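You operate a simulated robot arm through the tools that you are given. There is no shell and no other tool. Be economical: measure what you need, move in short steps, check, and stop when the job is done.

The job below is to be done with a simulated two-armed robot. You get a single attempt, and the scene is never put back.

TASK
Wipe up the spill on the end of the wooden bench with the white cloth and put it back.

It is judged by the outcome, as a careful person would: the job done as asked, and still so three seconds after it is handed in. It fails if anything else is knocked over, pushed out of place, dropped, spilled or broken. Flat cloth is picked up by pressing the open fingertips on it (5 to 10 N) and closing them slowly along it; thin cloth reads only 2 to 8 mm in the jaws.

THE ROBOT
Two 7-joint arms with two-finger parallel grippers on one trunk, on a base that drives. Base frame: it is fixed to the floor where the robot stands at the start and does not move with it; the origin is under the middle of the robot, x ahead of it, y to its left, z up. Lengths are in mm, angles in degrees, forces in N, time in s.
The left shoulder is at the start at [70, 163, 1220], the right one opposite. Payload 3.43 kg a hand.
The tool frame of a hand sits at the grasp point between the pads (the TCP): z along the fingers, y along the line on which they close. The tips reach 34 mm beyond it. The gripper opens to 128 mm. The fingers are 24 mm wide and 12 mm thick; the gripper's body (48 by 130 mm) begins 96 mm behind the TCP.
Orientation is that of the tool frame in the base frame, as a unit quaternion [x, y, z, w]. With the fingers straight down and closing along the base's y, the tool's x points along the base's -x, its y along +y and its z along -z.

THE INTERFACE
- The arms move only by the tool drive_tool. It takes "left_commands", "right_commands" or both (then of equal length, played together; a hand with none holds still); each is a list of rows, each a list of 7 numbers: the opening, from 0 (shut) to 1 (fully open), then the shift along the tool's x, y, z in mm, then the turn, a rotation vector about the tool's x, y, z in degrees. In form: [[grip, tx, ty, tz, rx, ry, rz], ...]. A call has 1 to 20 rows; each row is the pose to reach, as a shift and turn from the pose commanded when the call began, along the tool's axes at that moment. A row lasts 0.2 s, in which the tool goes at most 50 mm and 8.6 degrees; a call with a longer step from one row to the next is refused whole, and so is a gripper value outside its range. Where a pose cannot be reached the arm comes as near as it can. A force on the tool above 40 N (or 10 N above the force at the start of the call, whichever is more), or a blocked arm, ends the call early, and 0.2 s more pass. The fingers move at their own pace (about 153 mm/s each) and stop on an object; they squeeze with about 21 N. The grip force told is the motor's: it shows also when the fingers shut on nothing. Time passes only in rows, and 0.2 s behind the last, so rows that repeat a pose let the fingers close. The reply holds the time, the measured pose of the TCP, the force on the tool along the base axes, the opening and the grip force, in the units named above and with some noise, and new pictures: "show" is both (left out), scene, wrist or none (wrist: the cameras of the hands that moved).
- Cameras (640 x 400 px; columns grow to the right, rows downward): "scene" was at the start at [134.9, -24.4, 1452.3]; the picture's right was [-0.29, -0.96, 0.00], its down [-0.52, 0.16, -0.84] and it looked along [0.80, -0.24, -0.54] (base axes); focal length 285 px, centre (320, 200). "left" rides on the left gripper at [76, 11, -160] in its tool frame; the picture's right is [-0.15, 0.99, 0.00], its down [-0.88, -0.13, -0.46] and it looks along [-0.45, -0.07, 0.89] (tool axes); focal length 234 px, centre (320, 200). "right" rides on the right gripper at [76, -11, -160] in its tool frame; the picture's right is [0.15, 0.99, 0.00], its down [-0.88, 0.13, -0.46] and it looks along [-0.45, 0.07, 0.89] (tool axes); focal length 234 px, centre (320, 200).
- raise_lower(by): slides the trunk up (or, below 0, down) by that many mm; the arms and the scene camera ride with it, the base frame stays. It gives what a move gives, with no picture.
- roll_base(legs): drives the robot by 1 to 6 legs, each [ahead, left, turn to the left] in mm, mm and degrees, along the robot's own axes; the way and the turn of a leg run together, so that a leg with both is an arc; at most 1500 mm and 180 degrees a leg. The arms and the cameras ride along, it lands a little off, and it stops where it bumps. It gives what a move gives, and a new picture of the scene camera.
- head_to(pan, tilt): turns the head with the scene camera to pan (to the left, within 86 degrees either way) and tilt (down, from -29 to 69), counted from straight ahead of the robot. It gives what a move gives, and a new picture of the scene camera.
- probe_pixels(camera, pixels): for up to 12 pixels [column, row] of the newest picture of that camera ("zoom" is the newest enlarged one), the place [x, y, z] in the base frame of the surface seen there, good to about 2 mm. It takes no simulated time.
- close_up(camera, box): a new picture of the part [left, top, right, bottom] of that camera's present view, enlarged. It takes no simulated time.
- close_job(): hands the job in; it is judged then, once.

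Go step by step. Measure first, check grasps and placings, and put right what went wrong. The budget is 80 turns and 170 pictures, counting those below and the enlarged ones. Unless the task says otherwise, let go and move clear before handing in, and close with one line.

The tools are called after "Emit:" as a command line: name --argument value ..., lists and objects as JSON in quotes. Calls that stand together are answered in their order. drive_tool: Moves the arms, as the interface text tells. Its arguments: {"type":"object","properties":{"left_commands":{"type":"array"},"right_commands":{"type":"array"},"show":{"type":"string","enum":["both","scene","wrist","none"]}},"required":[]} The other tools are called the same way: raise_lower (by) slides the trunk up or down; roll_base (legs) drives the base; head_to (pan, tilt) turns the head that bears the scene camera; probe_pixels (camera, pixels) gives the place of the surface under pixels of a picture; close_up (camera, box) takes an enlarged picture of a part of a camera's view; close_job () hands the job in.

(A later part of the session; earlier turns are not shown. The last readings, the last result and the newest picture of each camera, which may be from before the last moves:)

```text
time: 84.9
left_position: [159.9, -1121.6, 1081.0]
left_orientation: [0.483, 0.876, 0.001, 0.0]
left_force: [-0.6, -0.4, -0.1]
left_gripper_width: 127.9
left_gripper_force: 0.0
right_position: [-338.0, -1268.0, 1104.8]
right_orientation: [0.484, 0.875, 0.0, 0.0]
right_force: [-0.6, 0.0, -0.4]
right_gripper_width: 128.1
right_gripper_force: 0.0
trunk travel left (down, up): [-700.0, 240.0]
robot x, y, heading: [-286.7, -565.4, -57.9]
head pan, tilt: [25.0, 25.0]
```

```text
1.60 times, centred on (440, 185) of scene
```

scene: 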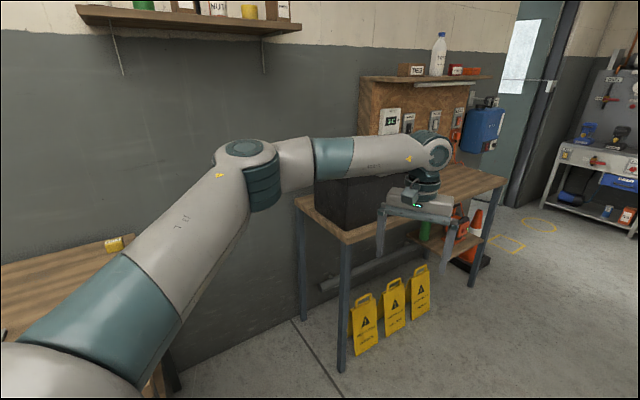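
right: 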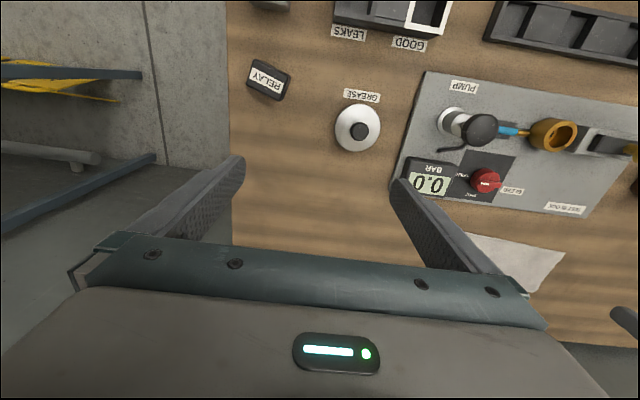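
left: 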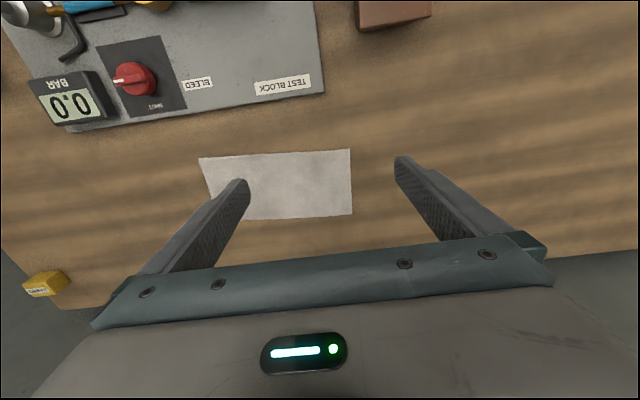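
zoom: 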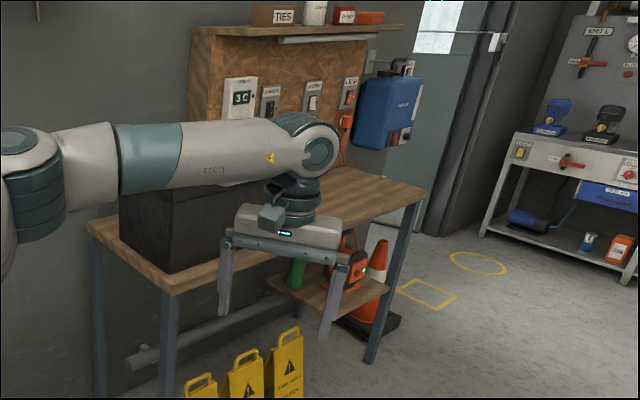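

The case table is dry too. So I'll inspect both ends of the first bench closely, starting with the right end.

Emit:
roll_base --legs '[[0, 0, 58]]'

Emit:
head_to --pan 10 --tilt 30

Emit:
close_up --camera "scene" --box '[180, 150, 500, 350]'

```text
time: 87.9
left_position: [421.9, -477.8, 1081.5]
left_orientation: [-0.005, 1.0, 0.0, 0.0]
left_force: [0.3, 0.7, 0.0]
left_gripper_width: 128.0
left_gripper_force: 0.0
right_position: [288.0, -978.5, 1104.6]
right_orientation: [-0.004, 1.0, -0.001, 0.0]
right_force: [1.2, -0.6, 0.0]
right_gripper_width: 127.7
right_gripper_force: 0.0
trunk travel left (down, up): [-700.0, 240.0]
robot x, y, heading: [-284.2, -564.7, 0.5]
head pan, tilt: [25.0, 25.0]
```

scene: 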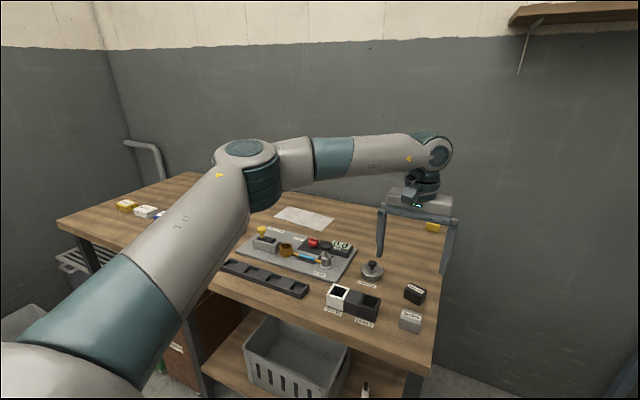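

```text
time: 88.7
left_position: [423.5, -480.0, 1081.3]
left_orientation: [-0.005, 1.0, 0.0, 0.0]
left_force: [-1.1, -0.1, -0.3]
left_gripper_width: 127.9
left_gripper_force: 0.0
right_position: [287.8, -977.7, 1105.2]
right_orientation: [-0.004, 1.0, 0.0, 0.0]
right_force: [-0.1, 1.0, -0.1]
right_gripper_width: 128.2
right_gripper_force: 0.0
trunk travel left (down, up): [-700.0, 240.0]
robot x, y, heading: [-286.5, -565.6, 0.8]
head pan, tilt: [10.0, 30.0]
```

scene: 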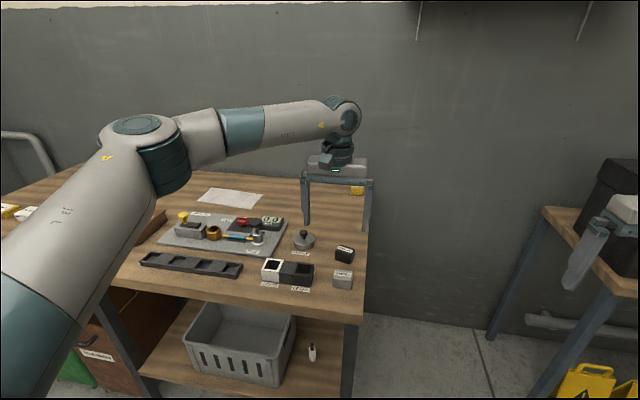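

```text
2.00 times, centred on (340, 250) of scene
```

zoom: 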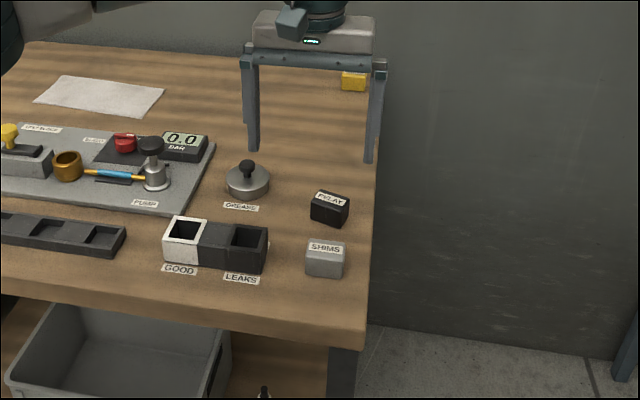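

The right end is dry. Now the left end, from a nearer place.

Emit:
roll_base --legs '[[0, 950, 0], [0, 0, 25]]'

Emit:
head_to --pan 0 --tilt 35

Emit:
close_up --camera "scene" --box '[120, 100, 440, 300]'

```text
time: 94.9
left_position: [312.6, 762.2, 1081.2]
left_orientation: [-0.219, 0.976, 0.0, 0.0]
left_force: [-0.3, 0.5, -0.1]
left_gripper_width: 128.2
left_gripper_force: 0.0
right_position: [399.5, 251.7, 1104.8]
right_orientation: [-0.218, 0.976, 0.001, 0.0]
right_force: [0.0, -0.4, -0.3]
right_gripper_width: 128.1
right_gripper_force: 0.0
trunk travel left (down, up): [-700.0, 240.0]
robot x, y, heading: [-294.6, 388.9, 25.4]
head pan, tilt: [10.0, 30.0]
```

scene: 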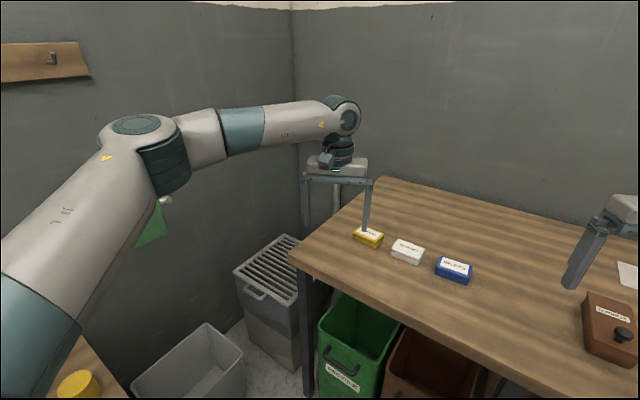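

```text
time: 95.6
left_position: [312.2, 762.9, 1081.4]
left_orientation: [-0.219, 0.976, 0.0, 0.0]
left_force: [0.1, -0.7, 0.5]
left_gripper_width: 128.2
left_gripper_force: 0.1
right_position: [398.3, 252.6, 1105.2]
right_orientation: [-0.218, 0.976, -0.001, 0.0]
right_force: [1.5, -0.6, -0.2]
right_gripper_width: 128.0
right_gripper_force: 0.0
trunk travel left (down, up): [-700.0, 240.0]
robot x, y, heading: [-292.8, 385.7, 25.1]
head pan, tilt: [0.0, 35.0]
```

scene: 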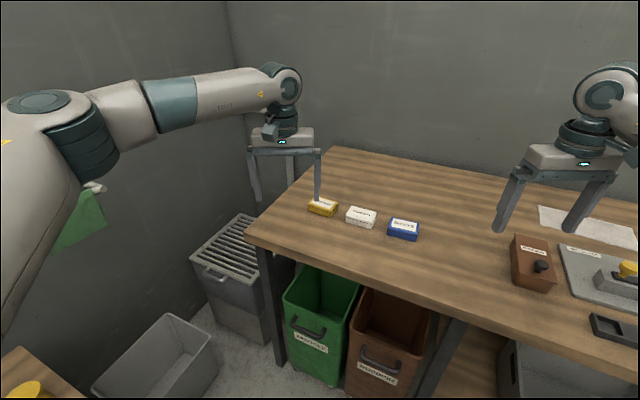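

```text
2.00 times, centred on (280, 200) of scene
```

zoom: 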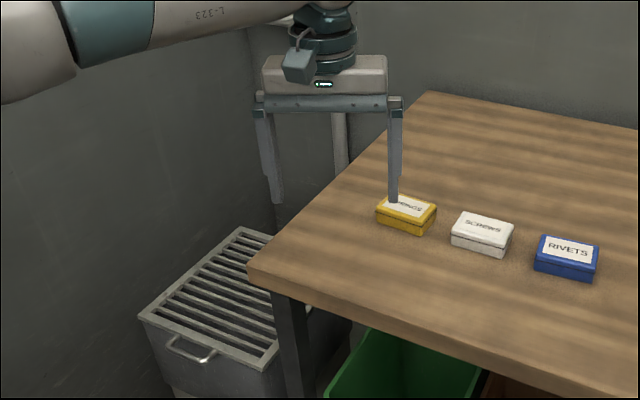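

Both ends of the first bench are dry. The remaining candidate is the long wooden bench on the rear wall with the hoses, so I'll drive there.

Emit:
head_to --pan 0 --tilt 20

Emit:
roll_base --legs '[[-160, -350, 0], [0, 0, 155], [1400, -110, 0], [1400, 0, 0], [700, 0, 0]]'

Emit:
roll_base --legs '[[0, 0, 40]]'

Emit:
close_up --camera "scene" --box '[200, 80, 520, 280]'

```text
time: 96.4
left_position: [313.2, 761.7, 1081.6]
left_orientation: [-0.219, 0.976, 0.0, 0.0]
left_force: [0.1, 0.4, -0.2]
left_gripper_width: 127.9
left_gripper_force: 0.1
right_position: [398.4, 250.8, 1105.9]
right_orientation: [-0.218, 0.976, 0.0, 0.0]
right_force: [0.5, -0.1, -0.5]
right_gripper_width: 127.7
right_gripper_force: 0.2
trunk travel left (down, up): [-700.0, 240.0]
robot x, y, heading: [-295.5, 392.9, 25.2]
head pan, tilt: [0.0, 20.0]
```

scene: 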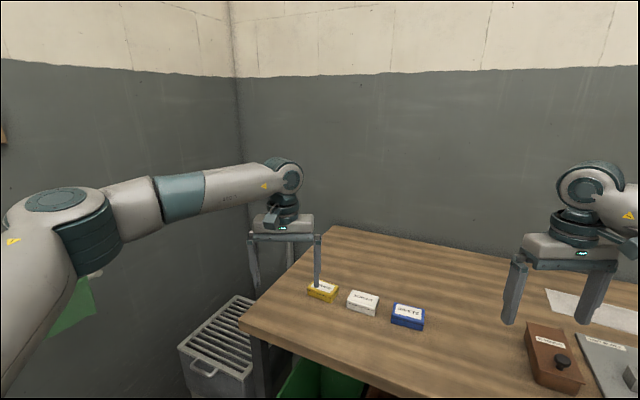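

```text
time: 121.9
left_position: [-4510.5, -33.6, 1081.2]
left_orientation: [1.0, 0.012, 0.0, 0.0]
left_force: [0.1, 0.7, -0.6]
left_gripper_width: 127.9
left_gripper_force: 0.0
right_position: [-4381.9, 469.6, 1104.2]
right_orientation: [1.0, 0.012, 0.0, 0.0]
right_force: [-0.3, -0.8, 0.3]
right_gripper_width: 128.2
right_gripper_force: 0.0
trunk travel left (down, up): [-700.0, 240.0]
robot x, y, heading: [-3804.8, 63.2, -178.7]
head pan, tilt: [0.0, 20.0]
```

scene: 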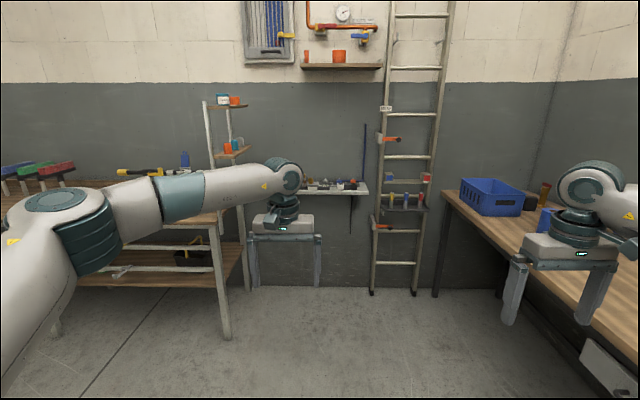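

```text
time: 124.2
left_position: [-4279.9, -467.7, 1081.6]
left_orientation: [0.935, 0.355, 0.0, 0.0]
left_force: [-0.3, -0.2, 0.5]
left_gripper_width: 127.9
left_gripper_force: 0.1
right_position: [-4505.6, -1.2, 1104.1]
right_orientation: [0.935, 0.355, 0.0, 0.0]
right_force: [0.2, 0.0, 0.2]
right_gripper_width: 128.2
right_gripper_force: 0.1
trunk travel left (down, up): [-700.0, 240.0]
robot x, y, heading: [-3804.0, 64.1, -138.3]
head pan, tilt: [0.0, 20.0]
```

scene: 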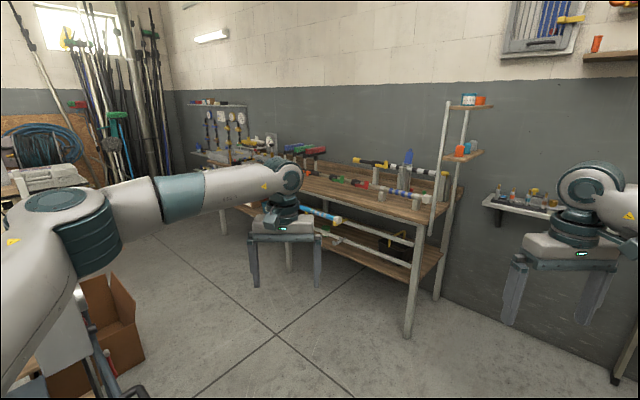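

```text
2.00 times, centred on (360, 180) of scene
```

zoom: 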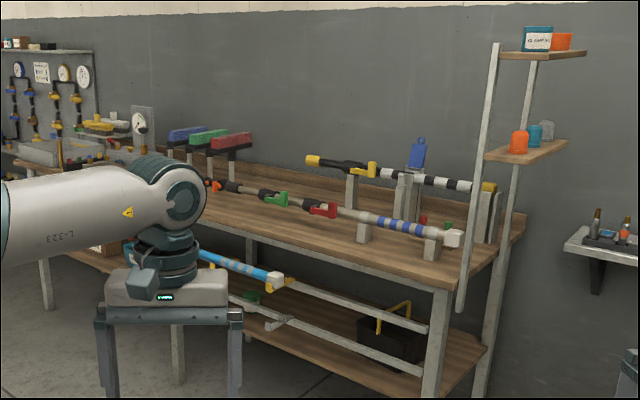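

The hose bench looks dry at its visible end. I'll check its left half and the reel/hose area, which I've only seen from afar.

Emit:
head_to --pan -8 --tilt 10

Emit:
roll_base --legs '[[0, 0, 25]]'

Emit:
close_up --camera "scene" --box '[300, 80, 540, 230]'

Emit:
roll_base --legs '[[0, 0, 45]]'

```text
time: 124.9
left_position: [-4279.8, -465.7, 1081.8]
left_orientation: [0.934, 0.356, 0.0, 0.0]
left_force: [-0.1, 0.6, 0.5]
left_gripper_width: 127.8
left_gripper_force: 0.1
right_position: [-4507.4, -1.1, 1106.1]
right_orientation: [0.935, 0.355, 0.0, 0.0]
right_force: [0.5, 0.1, 0.3]
right_gripper_width: 128.0
right_gripper_force: 0.1
trunk travel left (down, up): [-700.0, 240.0]
robot x, y, heading: [-3805.5, 63.3, -138.2]
head pan, tilt: [-8.0, 10.0]
```

scene: 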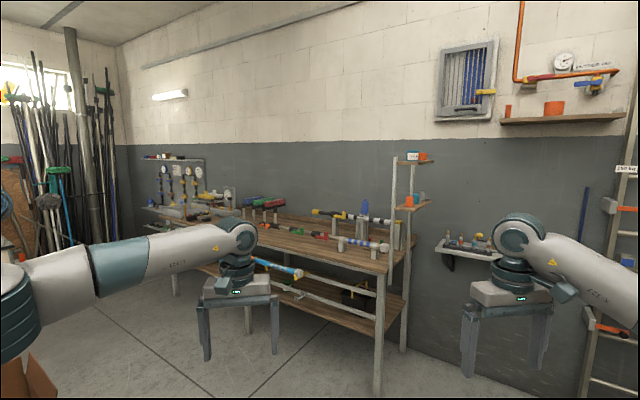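

```text
time: 126.6
left_position: [-4013.7, -617.8, 1081.6]
left_orientation: [0.836, 0.549, 0.0, 0.001]
left_force: [-0.4, -0.5, -0.1]
left_gripper_width: 128.0
left_gripper_force: 0.1
right_position: [-4414.6, -291.4, 1104.7]
right_orientation: [0.836, 0.549, 0.0, 0.001]
right_force: [-0.1, 0.9, -1.1]
right_gripper_width: 128.0
right_gripper_force: 0.0
trunk travel left (down, up): [-700.0, 240.0]
robot x, y, heading: [-3801.6, 62.2, -113.5]
head pan, tilt: [-8.0, 10.0]
```

scene: 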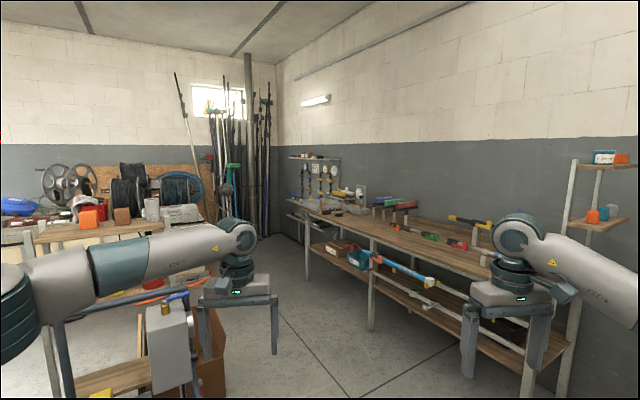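

```text
2.67 times, centred on (420, 155) of scene
```

zoom: 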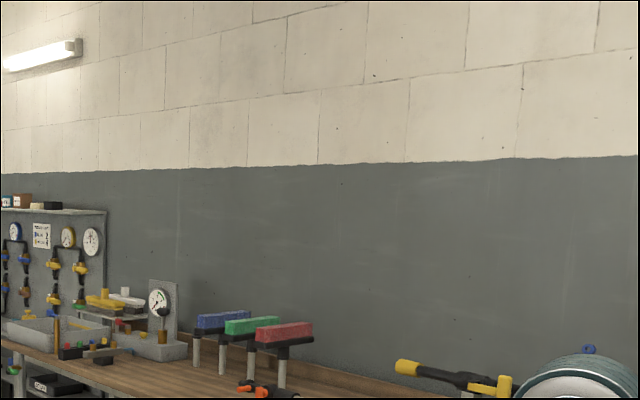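

```text
time: 129.1
left_position: [-3469.7, -565.8, 1081.0]
left_orientation: [0.561, 0.828, 0.001, -0.001]
left_force: [0.3, 0.2, -0.5]
left_gripper_width: 127.8
left_gripper_force: 0.0
right_position: [-3984.1, -619.8, 1105.2]
right_orientation: [0.562, 0.827, 0.0, 0.0]
right_force: [0.9, -0.2, -0.5]
right_gripper_width: 127.8
right_gripper_force: 0.2
trunk travel left (down, up): [-700.0, 240.0]
robot x, y, heading: [-3803.4, 63.7, -68.2]
head pan, tilt: [-8.0, 10.0]
```

scene: 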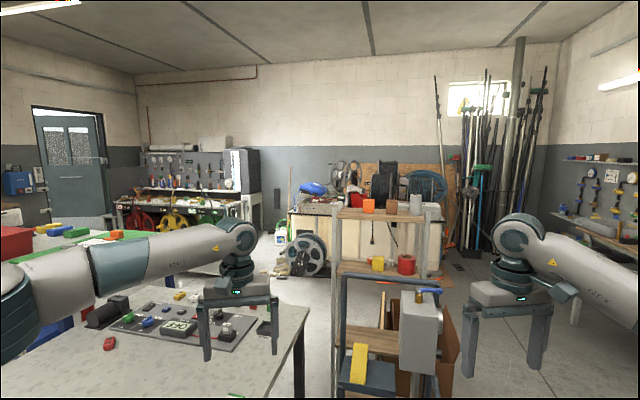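

Nothing there. I'll raise the trunk for arm clearance and a better overhead view, then inspect the whole corner bench straight on.

Emit:
raise_lower --by 230

Emit:
head_to --pan 0 --tilt 40

Emit:
roll_base --legs '[[100, 0, 0], [0, 0, 158]]'

Emit:
head_to --pan -35 --tilt 40

```text
time: 131.5
left_position: [-3469.5, -565.9, 1309.9]
left_orientation: [0.561, 0.828, 0.001, 0.0]
left_force: [-0.2, 0.0, 0.0]
left_gripper_width: 128.1
left_gripper_force: 0.1
right_position: [-3983.3, -621.4, 1333.7]
right_orientation: [0.562, 0.827, -0.001, 0.0]
right_force: [-0.3, -0.7, 0.2]
right_gripper_width: 128.0
right_gripper_force: 0.0
trunk travel left (down, up): [-930.0, 10.0]
robot x, y, heading: [-3805.4, 65.8, -68.2]
head pan, tilt: [-8.0, 10.0]
```

```text
time: 132.4
left_position: [-3469.5, -565.8, 1311.8]
left_orientation: [0.561, 0.828, -0.001, 0.0]
left_force: [-0.6, -0.1, -1.0]
left_gripper_width: 128.0
left_gripper_force: 0.1
right_position: [-3983.6, -620.3, 1335.1]
right_orientation: [0.562, 0.827, 0.0, 0.0]
right_force: [0.1, 0.0, 0.6]
right_gripper_width: 128.1
right_gripper_force: 0.0
trunk travel left (down, up): [-930.0, 10.0]
robot x, y, heading: [-3806.9, 67.6, -68.2]
head pan, tilt: [0.0, 40.0]
```

scene: 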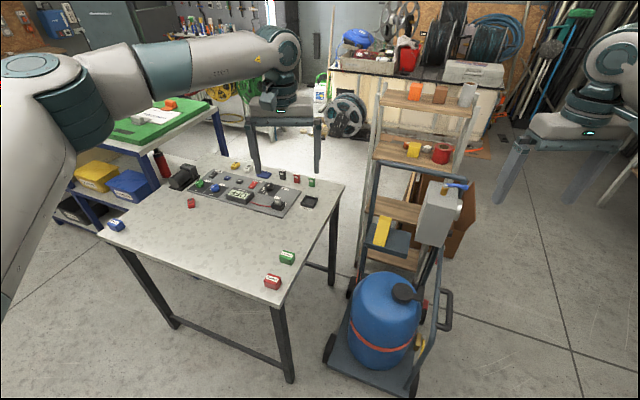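

```text
time: 140.1
left_position: [-3835.2, 674.9, 1312.0]
left_orientation: [-0.702, 0.713, 0.0, 0.0]
left_force: [0.1, 0.2, 0.1]
left_gripper_width: 128.0
left_gripper_force: 0.0
right_position: [-3339.0, 528.0, 1335.6]
right_orientation: [-0.702, 0.712, 0.0, 0.0]
right_force: [0.7, 1.6, 0.6]
right_gripper_width: 127.8
right_gripper_force: 0.1
trunk travel left (down, up): [-930.0, 10.0]
robot x, y, heading: [-3769.6, -34.8, 89.3]
head pan, tilt: [0.0, 40.0]
```

scene: 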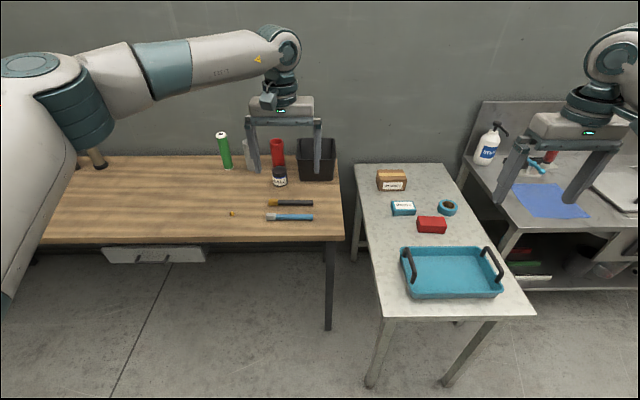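

```text
time: 141.1
left_position: [-3834.8, 675.4, 1310.7]
left_orientation: [-0.702, 0.712, 0.001, 0.001]
left_force: [1.4, -0.4, -0.3]
left_gripper_width: 128.0
left_gripper_force: 0.0
right_position: [-3337.6, 528.3, 1335.1]
right_orientation: [-0.702, 0.712, 0.0, 0.0]
right_force: [-0.7, -0.1, 0.1]
right_gripper_width: 128.0
right_gripper_force: 0.0
trunk travel left (down, up): [-930.0, 10.0]
robot x, y, heading: [-3767.6, -34.5, 89.3]
head pan, tilt: [-35.0, 40.0]
```

scene: 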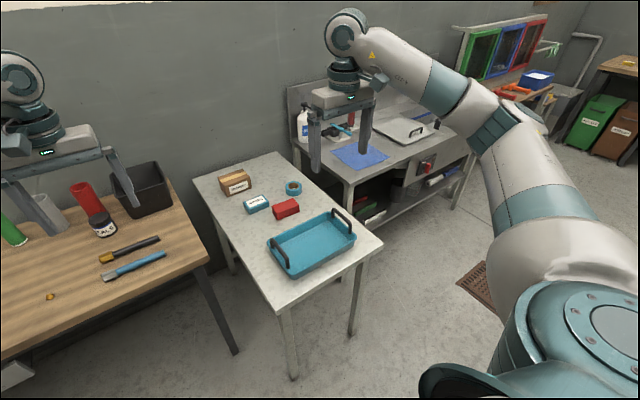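

The corner bench is dry. From this raised height I'll check the hose bench once more before returning.

Emit:
head_to --pan 0 --tilt 30

Emit:
roll_base --legs '[[0, 0, 115]]'

Emit:
close_up --camera "scene" --box '[120, 60, 520, 310]'

```text
time: 142.1
left_position: [-3834.7, 674.4, 1311.2]
left_orientation: [-0.702, 0.712, 0.0, 0.0]
left_force: [0.4, 0.0, -0.4]
left_gripper_width: 127.7
left_gripper_force: 0.0
right_position: [-3336.8, 528.9, 1335.1]
right_orientation: [-0.702, 0.712, 0.0, -0.001]
right_force: [-0.8, 0.9, -0.7]
right_gripper_width: 127.8
right_gripper_force: 0.1
trunk travel left (down, up): [-930.0, 10.0]
robot x, y, heading: [-3767.3, -30.9, 89.1]
head pan, tilt: [0.0, 30.0]
```

scene: 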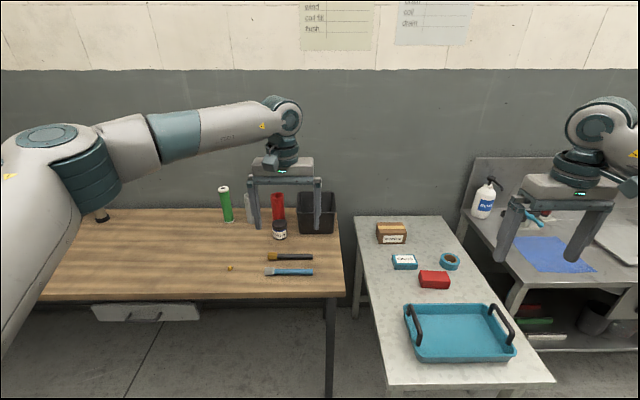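

```text
time: 147.3
left_position: [-4383.9, -387.6, 1311.8]
left_orientation: [0.979, 0.203, 0.0, 0.0]
left_force: [-0.4, 0.3, 0.3]
left_gripper_width: 128.1
left_gripper_force: 0.1
right_position: [-4454.6, 125.6, 1335.1]
right_orientation: [0.979, 0.203, 0.0, 0.0]
right_force: [0.0, 0.0, 0.4]
right_gripper_width: 128.0
right_gripper_force: 0.0
trunk travel left (down, up): [-930.0, 10.0]
robot x, y, heading: [-3766.5, -33.3, -156.5]
head pan, tilt: [0.0, 30.0]
```

scene: 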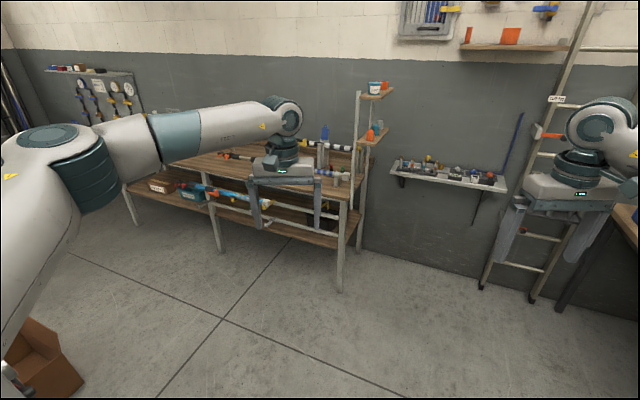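

```text
1.60 times, centred on (320, 185) of scene
```

zoom: 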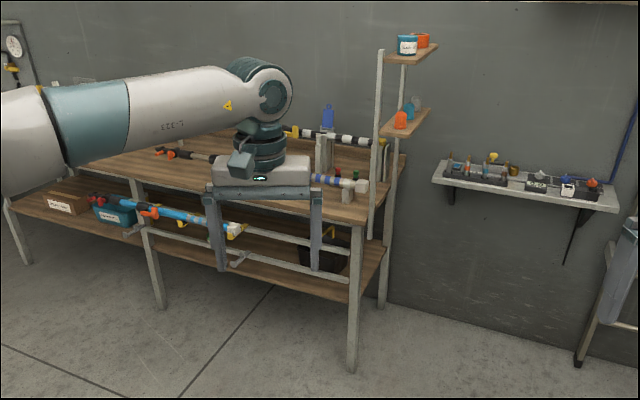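

Dry here too. I'll return to the first bench and look down on it and the case table from this raised height.

Emit:
roll_base --legs '[[0, 0, -23.5], [-1400, -60, 0], [-1400, 0, 0], [-650, 0, 0], [0, 0, 135]]'

Emit:
close_up --camera "scene" --box '[120, 60, 520, 310]'

Emit:
roll_base --legs '[[0, 0, 45]]'

Emit:
close_up --camera "scene" --box '[220, 180, 540, 380]'

```text
time: 171.2
left_position: [319.6, -310.8, 1310.6]
left_orientation: [0.357, 0.934, -0.001, 0.0]
left_force: [0.1, -0.1, -0.6]
left_gripper_width: 128.1
left_gripper_force: 0.0
right_position: [-116.3, -589.0, 1334.9]
right_orientation: [0.357, 0.934, 0.0, 0.0]
right_force: [-0.6, 0.3, 0.3]
right_gripper_width: 127.9
right_gripper_force: 0.1
trunk travel left (down, up): [-930.0, 10.0]
robot x, y, heading: [-261.7, 101.0, -41.7]
head pan, tilt: [0.0, 30.0]
```

scene: 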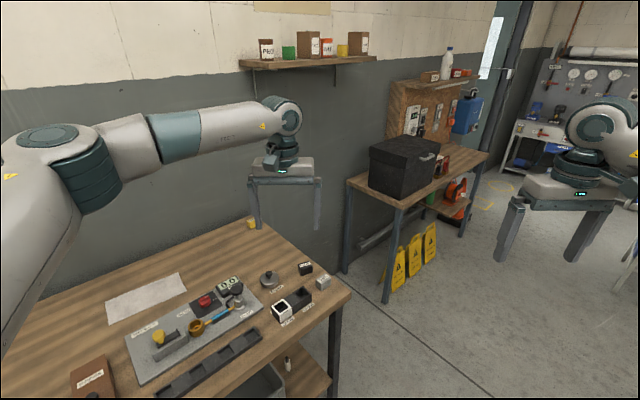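

```text
1.60 times, centred on (320, 185) of scene
```

zoom: 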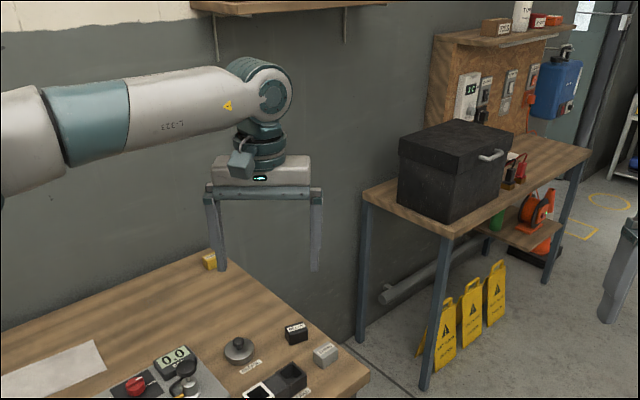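

```text
time: 173.6
left_position: [442.3, 222.1, 1311.4]
left_orientation: [-0.029, 1.0, 0.0, 0.001]
left_force: [-0.8, -0.3, -1.4]
left_gripper_width: 128.1
left_gripper_force: 0.0
right_position: [331.6, -282.9, 1334.6]
right_orientation: [-0.029, 1.0, 0.0, -0.001]
right_force: [0.3, 0.7, -0.1]
right_gripper_width: 127.8
right_gripper_force: 0.1
trunk travel left (down, up): [-930.0, 10.0]
robot x, y, heading: [-261.1, 102.6, 3.5]
head pan, tilt: [0.0, 30.0]
```

scene: 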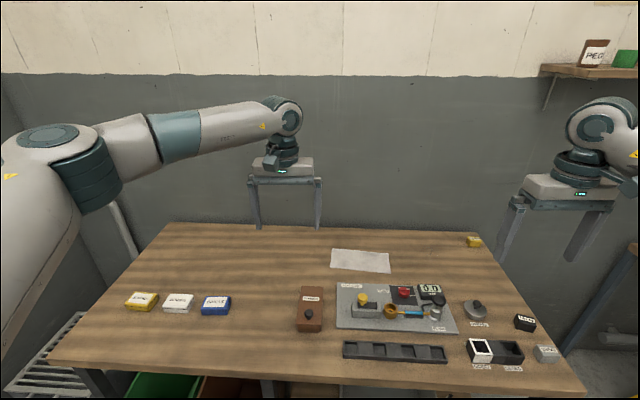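

```text
2.00 times, centred on (380, 280) of scene
```

zoom: 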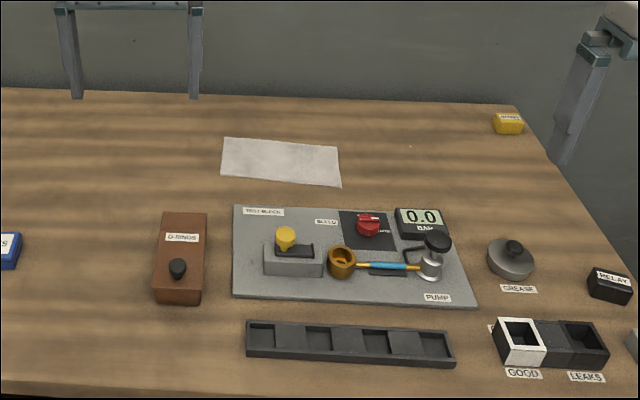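

Only a tiny white speck near zoom (408,147) stands out; I'll enlarge that, and the ends of the bench, strongly.

Emit:
close_up --camera "scene" --box '[400, 230, 496, 290]'

Emit:
close_up --camera "scene" --box '[50, 220, 290, 370]'

Emit:
close_up --camera "scene" --box '[420, 270, 612, 390]'

```text
6.67 times, centred on (448, 260) of scene
```

zoom: 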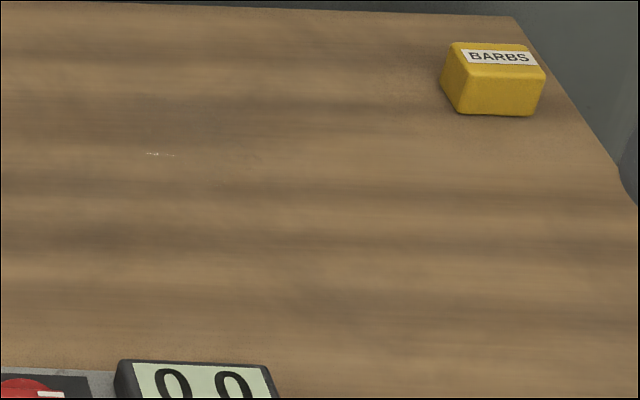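

```text
2.67 times, centred on (170, 295) of scene
```

zoom: 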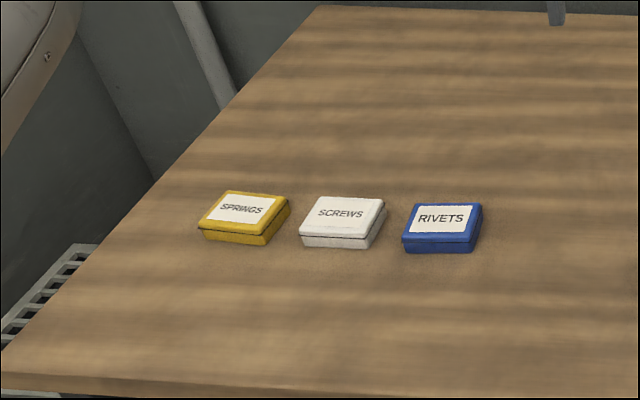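

```text
3.33 times, centred on (516, 330) of scene
```

zoom: 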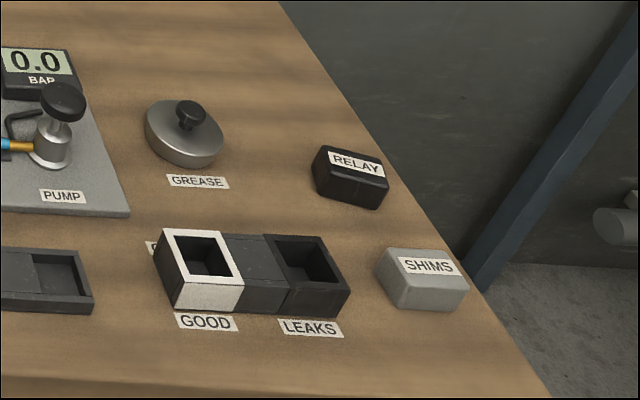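

Zoom (150–260,155) shows a glint and a faint glassy outline: a clear puddle, toward the right end of the bench. I'll return to the starting place and look closer.

Emit:
roll_base --legs '[[0, 0, -3.5], [260, -150, 0]]'

Emit:
head_to --pan -15 --tilt 42

Emit:
close_up --camera "scene" --box '[240, 110, 400, 210]'

```text
time: 176.1
left_position: [708.1, 28.2, 1313.5]
left_orientation: [0.003, 1.0, 0.0, 0.0]
left_force: [-0.6, 0.1, 0.0]
left_gripper_width: 128.1
left_gripper_force: 0.1
right_position: [566.2, -469.3, 1336.4]
right_orientation: [0.004, 1.0, -0.001, 0.0]
right_force: [0.2, -0.3, -0.5]
right_gripper_width: 128.0
right_gripper_force: 0.0
trunk travel left (down, up): [-930.0, 10.0]
robot x, y, heading: [0.8, -43.6, -0.3]
head pan, tilt: [0.0, 30.0]
```

scene: 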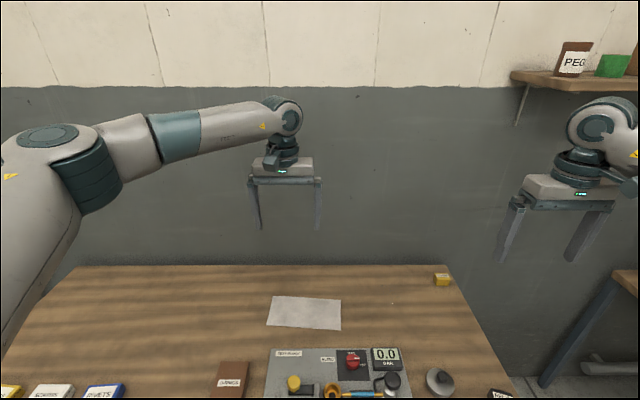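

```text
time: 176.9
left_position: [710.1, 26.4, 1311.1]
left_orientation: [0.002, 1.0, 0.0, -0.001]
left_force: [1.2, 0.1, -0.1]
left_gripper_width: 127.9
left_gripper_force: 0.0
right_position: [567.5, -471.3, 1333.7]
right_orientation: [0.004, 1.0, 0.0, -0.001]
right_force: [-0.2, -0.4, 0.8]
right_gripper_width: 127.8
right_gripper_force: 0.0
trunk travel left (down, up): [-930.0, 10.0]
robot x, y, heading: [2.2, -46.1, 0.0]
head pan, tilt: [-15.0, 42.0]
```

scene: 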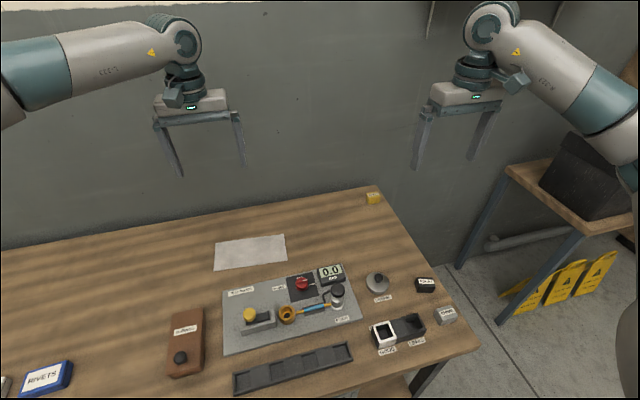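

```text
4.00 times, centred on (320, 160) of scene
```

zoom: 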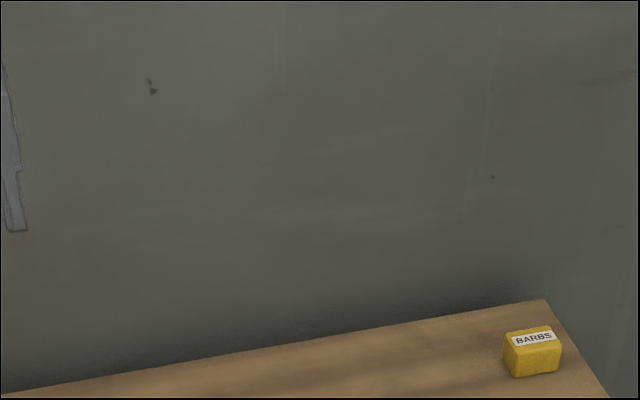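

Emit:
close_up --camera "scene" --box '[280, 185, 400, 260]'

Emit:
close_up --camera "scene" --box '[320, 195, 384, 235]'

Emit:
close_up --camera "scene" --box '[380, 220, 476, 280]'

```text
5.33 times, centred on (340, 222) of scene
```

zoom: 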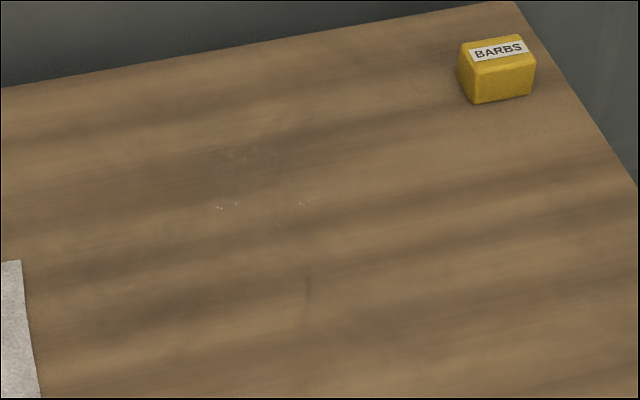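

```text
10.00 times, centred on (352, 215) of scene
```

zoom: 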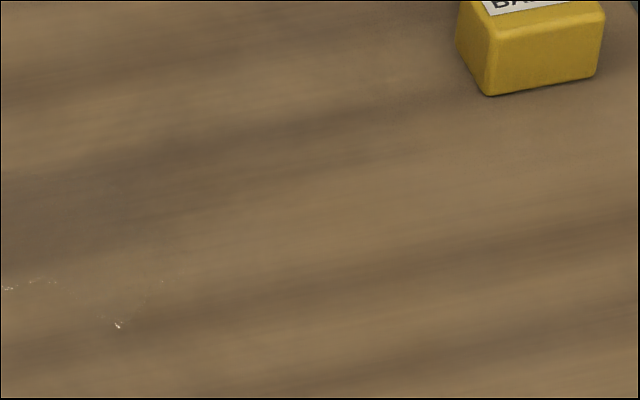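

```text
6.67 times, centred on (428, 250) of scene
```

zoom: 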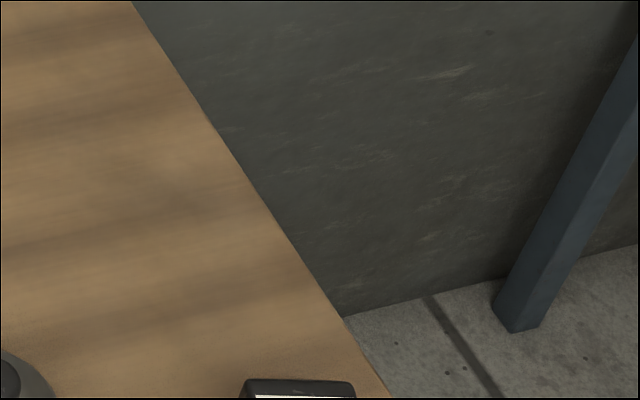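

There it is: a faint clear puddle around scene (320–337, 213–227). I'll measure it, lower the trunk and look with the right wrist camera.

Emit:
probe_pixels --camera "scene" --pixels '[[320, 224], [336, 223], [322, 213], [332, 213], [332, 228], [372, 198], [337, 240]]'

Emit:
raise_lower --by -180

Emit:
drive_tool --right_commands '[[1, -20, 40, 0, 0, 0, 0], [1, -40, 80, 0, 0, 0, 0], [1, -60, 110, 0, 0, 0, 0]]' --show "wrist"

```text
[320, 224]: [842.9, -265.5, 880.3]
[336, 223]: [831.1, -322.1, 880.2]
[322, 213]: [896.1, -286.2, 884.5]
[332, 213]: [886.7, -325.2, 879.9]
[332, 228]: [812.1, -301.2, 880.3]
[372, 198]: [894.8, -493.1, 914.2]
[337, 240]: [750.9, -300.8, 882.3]
```

```text
time: 178.9
left_position: [709.2, 26.7, 1130.7]
left_orientation: [0.003, 1.0, 0.0, 0.0]
left_force: [-0.2, 0.0, 0.1]
left_gripper_width: 128.1
left_gripper_force: 0.0
right_position: [568.6, -471.8, 1155.2]
right_orientation: [0.004, 1.0, 0.0, 0.0]
right_force: [-0.1, -0.2, 0.2]
right_gripper_width: 128.2
right_gripper_force: 0.1
trunk travel left (down, up): [-750.0, 190.0]
robot x, y, heading: [-2.4, -48.2, 0.1]
head pan, tilt: [-15.0, 42.0]
```

```text
time: 179.7
left_position: [709.9, 26.3, 1130.4]
left_orientation: [0.004, 1.0, 0.0, -0.001]
left_force: [0.2, 0.7, -0.6]
left_gripper_width: 127.9
left_gripper_force: 0.0
right_position: [630.7, -360.8, 1154.2]
right_orientation: [0.004, 1.0, -0.001, 0.0]
right_force: [-0.5, 0.6, -0.3]
right_gripper_width: 128.1
right_gripper_force: 0.1
trunk travel left (down, up): [-750.0, 190.0]
robot x, y, heading: [1.4, -45.7, -0.2]
head pan, tilt: [-15.0, 42.0]
```

right: 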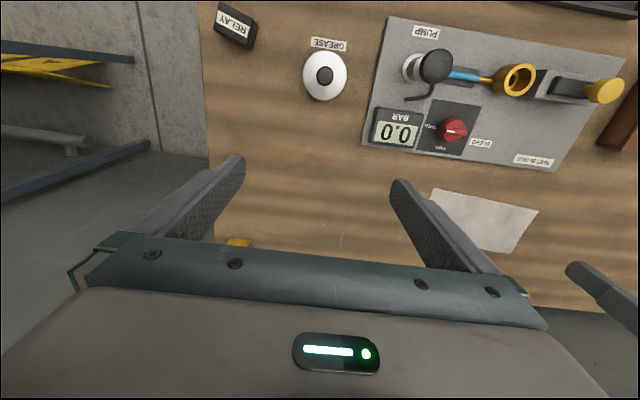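

Emit:
drive_tool --right_commands '[[1, 40, 20, 0, 0, 0, 0], [1, 80, 40, 0, 0, 0, 0], [1, 120, 60, 0, 0, 0, 0], [1, 120, 60, 0, 0, 0, 0]]' --show "wrist"

Emit:
close_up --camera "right" --box '[210, 120, 450, 270]'

```text
time: 180.7
left_position: [711.0, 27.2, 1131.4]
left_orientation: [0.003, 1.0, 0.001, 0.0]
left_force: [0.2, -0.2, -0.6]
left_gripper_width: 128.1
left_gripper_force: 0.0
right_position: [507.8, -298.9, 1153.3]
right_orientation: [0.004, 1.0, 0.0, 0.0]
right_force: [0.9, 0.5, 0.4]
right_gripper_width: 128.0
right_gripper_force: 0.1
trunk travel left (down, up): [-750.0, 190.0]
robot x, y, heading: [-0.2, -47.8, 0.0]
head pan, tilt: [-15.0, 42.0]
```

right: 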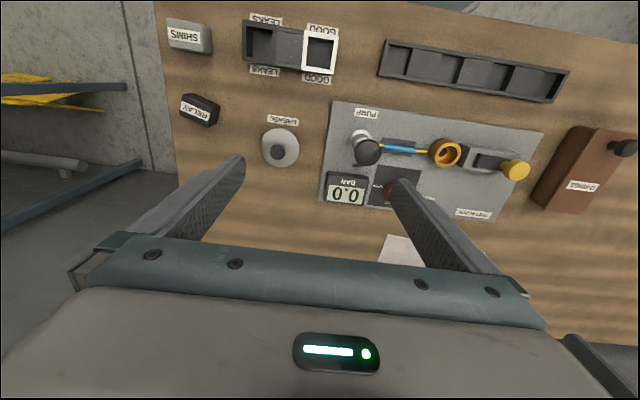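

```text
2.67 times, centred on (330, 195) of right
```

zoom: 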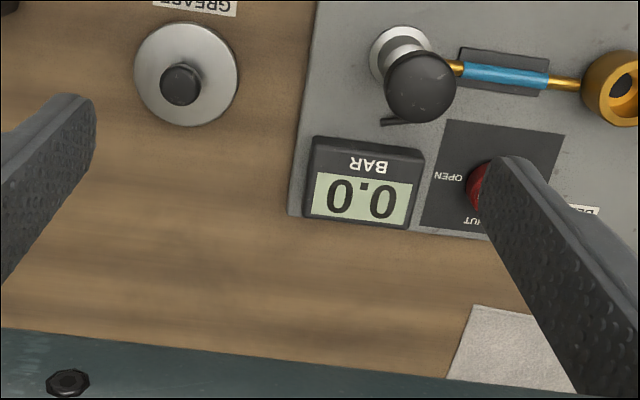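

The hand must be further ahead. I'll move it forward so the puddle sits mid-picture.

Emit:
drive_tool --right_commands '[[1, -48, 0, 0, 0, 0, 0], [1, -96, 0, 0, 0, 0, 0], [1, -144, 0, 0, 0, 0, 0], [1, -190, 0, 10, 0, 0, 0], [1, -230, 0, 40, 0, 0, 0], [1, -230, 0, 60, 0, 0, 0]]' --show "wrist"

Emit:
close_up --camera "right" --box '[210, 80, 450, 230]'

```text
time: 182.1
left_position: [709.3, 26.6, 1132.2]
left_orientation: [0.003, 1.0, -0.001, 0.0]
left_force: [0.2, -0.2, 0.5]
left_gripper_width: 127.9
left_gripper_force: 0.1
right_position: [738.5, -303.8, 1093.9]
right_orientation: [0.003, 1.0, 0.0, 0.001]
right_force: [-0.2, 0.5, -0.6]
right_gripper_width: 127.9
right_gripper_force: 0.1
trunk travel left (down, up): [-750.0, 190.0]
robot x, y, heading: [-1.9, -47.8, -0.4]
head pan, tilt: [-15.0, 42.0]
```

right: 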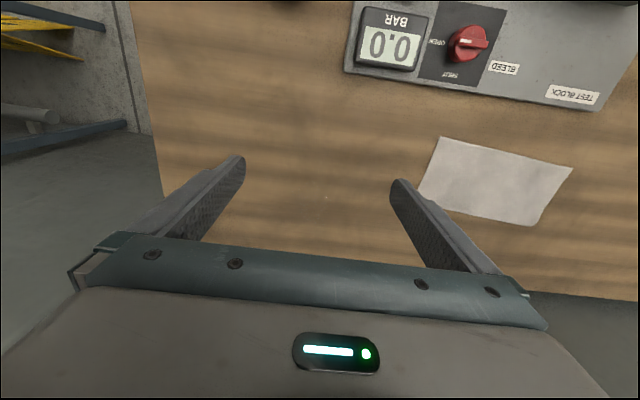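

```text
2.67 times, centred on (330, 155) of right
```

zoom: 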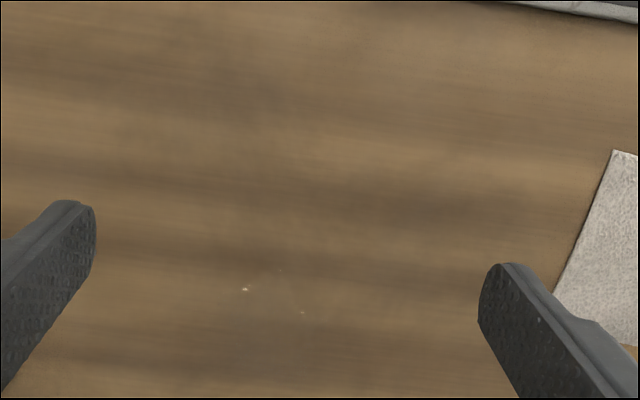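

Glints at zoom (245,290) and (303,312). I'll enlarge more and measure.

Emit:
close_up --camera "right" --box '[260, 170, 372, 240]'

Emit:
probe_pixels --camera "right" --pixels '[[302, 189], [324, 197], [315, 181], [320, 220], [280, 200], [350, 210]]'

Emit:
close_up --camera "right" --box '[130, 20, 370, 170]'

```text
5.71 times, centred on (316, 205) of right
```

zoom: 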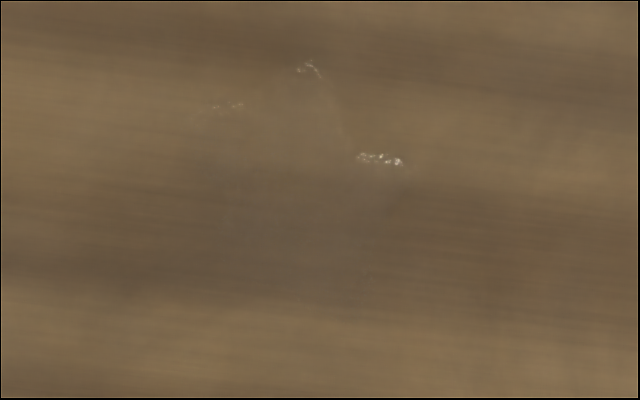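

```text
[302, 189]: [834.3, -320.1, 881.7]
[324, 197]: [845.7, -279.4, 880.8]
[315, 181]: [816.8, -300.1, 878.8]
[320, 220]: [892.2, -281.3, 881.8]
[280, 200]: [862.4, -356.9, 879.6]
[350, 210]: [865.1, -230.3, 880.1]
```

```text
2.67 times, centred on (250, 95) of right
```

zoom: 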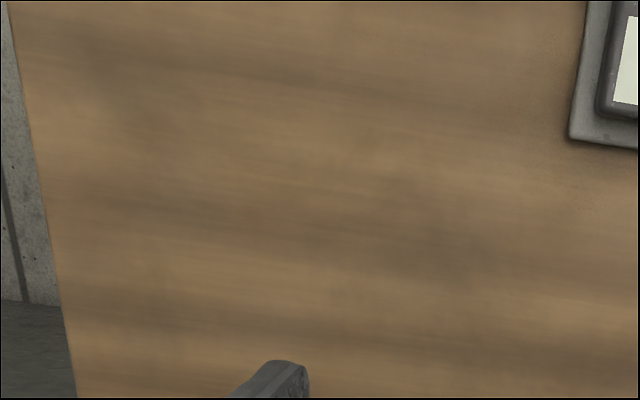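

The puddle spans about x 815–895, y −335…−260. Now I'll clear the left hand to the left and bring the right hand above the right end of the cloth.

Emit:
drive_tool --left_commands '[[1, 0, 48, 0, 0, 0, 0], [1, 0, 96, 0, 0, 0, 0], [1, 0, 144, 0, 0, 0, 0], [1, 0, 190, 0, 0, 0, 0], [1, 20, 220, 0, 0, 0, 0], [1, 40, 250, 0, 0, 0, 0], [1, 40, 250, 0, 0, 0, 0]]' --right_commands '[[1, 0, 0, 0, 0, 0, 0], [1, 0, 0, 0, 0, 0, 0], [1, -10, 45, 0, 0, 0, 0], [0.8, -20, 92, 0, 0, 0, 0], [0.6, -30, 140, 0, 0, 0, 0], [0.5, -30, 187, 0, 0, 0, 0], [0.4, -30, 234, 20, 0, 0, 0]]'

```text
refused: row 7 steps farther than a row can; nothing moved
```

Emit:
drive_tool --left_commands '[[1, 0, 48, 0, 0, 0, 0], [1, 0, 96, 0, 0, 0, 0], [1, 0, 144, 0, 0, 0, 0], [1, 0, 190, 0, 0, 0, 0], [1, 20, 220, 0, 0, 0, 0], [1, 40, 250, 0, 0, 0, 0], [1, 40, 250, 0, 0, 0, 0], [1, 40, 250, 0, 0, 0, 0]]' --right_commands '[[1, 0, 0, 0, 0, 0, 0], [1, 0, 0, 0, 0, 0, 0], [1, -10, 45, 0, 0, 0, 0], [0.8, -20, 92, 0, 0, 0, 0], [0.6, -30, 140, 0, 0, 0, 0], [0.5, -30, 187, 0, 0, 0, 0], [0.4, -30, 232, 0, 0, 0, 0], [0.4, -30, 234, 40, 0, 0, 0]]'

Emit:
probe_pixels --camera "scene" --pixels '[[214, 243], [285, 234], [287, 261], [214, 270]]'

```text
time: 183.9
left_position: [673.0, 274.4, 1131.4]
left_orientation: [0.003, 1.0, 0.001, 0.0]
left_force: [-0.1, -1.0, -0.5]
left_gripper_width: 127.8
left_gripper_force: 0.2
right_position: [772.1, -69.0, 1052.2]
right_orientation: [0.003, 1.0, 0.001, 0.0]
right_force: [0.1, -0.9, 0.0]
right_gripper_width: 51.0
right_gripper_force: 0.1
trunk travel left (down, up): [-750.0, 190.0]
robot x, y, heading: [1.2, -45.4, -0.2]
head pan, tilt: [-15.0, 42.0]
```

scene: 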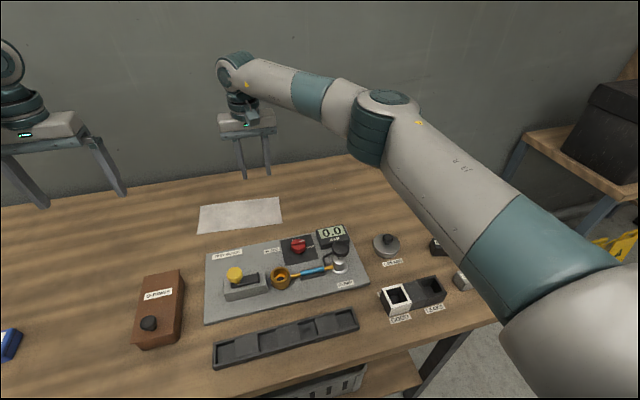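
right: 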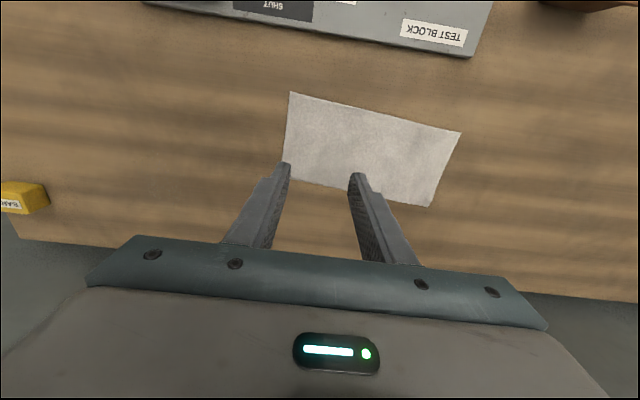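
left: 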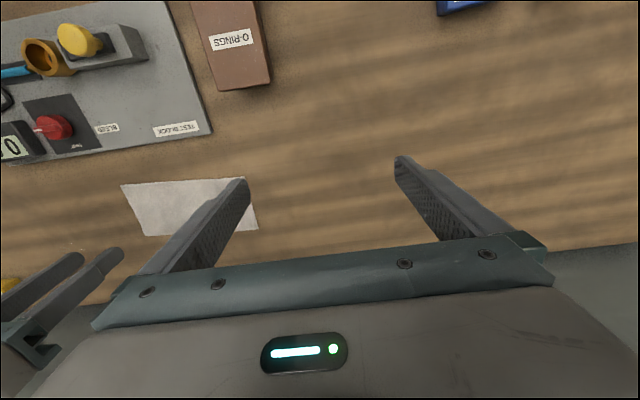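

```text
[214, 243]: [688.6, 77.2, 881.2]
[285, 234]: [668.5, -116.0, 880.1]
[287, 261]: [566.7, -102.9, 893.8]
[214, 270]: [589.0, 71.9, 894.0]
```

Now measure the cloth's corners in the new scene picture, around (199,206),(280,198),(283,222),(198,233).

Emit:
probe_pixels --camera "scene" --pixels '[[201, 207], [278, 199], [281, 221], [199, 232], [240, 215], [265, 210], [190, 220], [290, 210]]'

Emit:
close_up --camera "left" --box '[20, 200, 148, 280]'

```text
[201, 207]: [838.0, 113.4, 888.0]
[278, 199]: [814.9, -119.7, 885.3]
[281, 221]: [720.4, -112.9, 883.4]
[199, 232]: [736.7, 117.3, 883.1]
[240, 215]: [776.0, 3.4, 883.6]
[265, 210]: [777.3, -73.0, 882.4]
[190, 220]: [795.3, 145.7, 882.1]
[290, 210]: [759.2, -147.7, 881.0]
```

```text
5.00 times, centred on (84, 240) of left
```

zoom: 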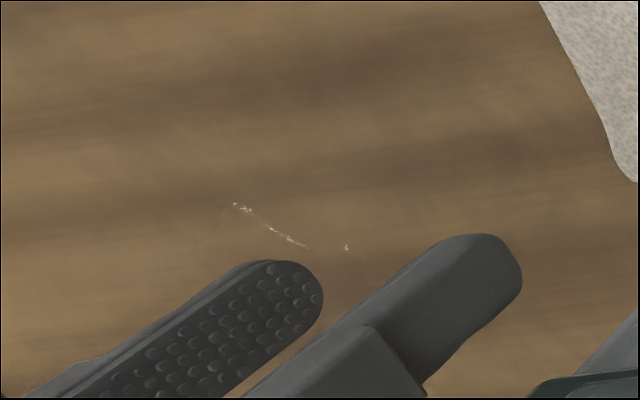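

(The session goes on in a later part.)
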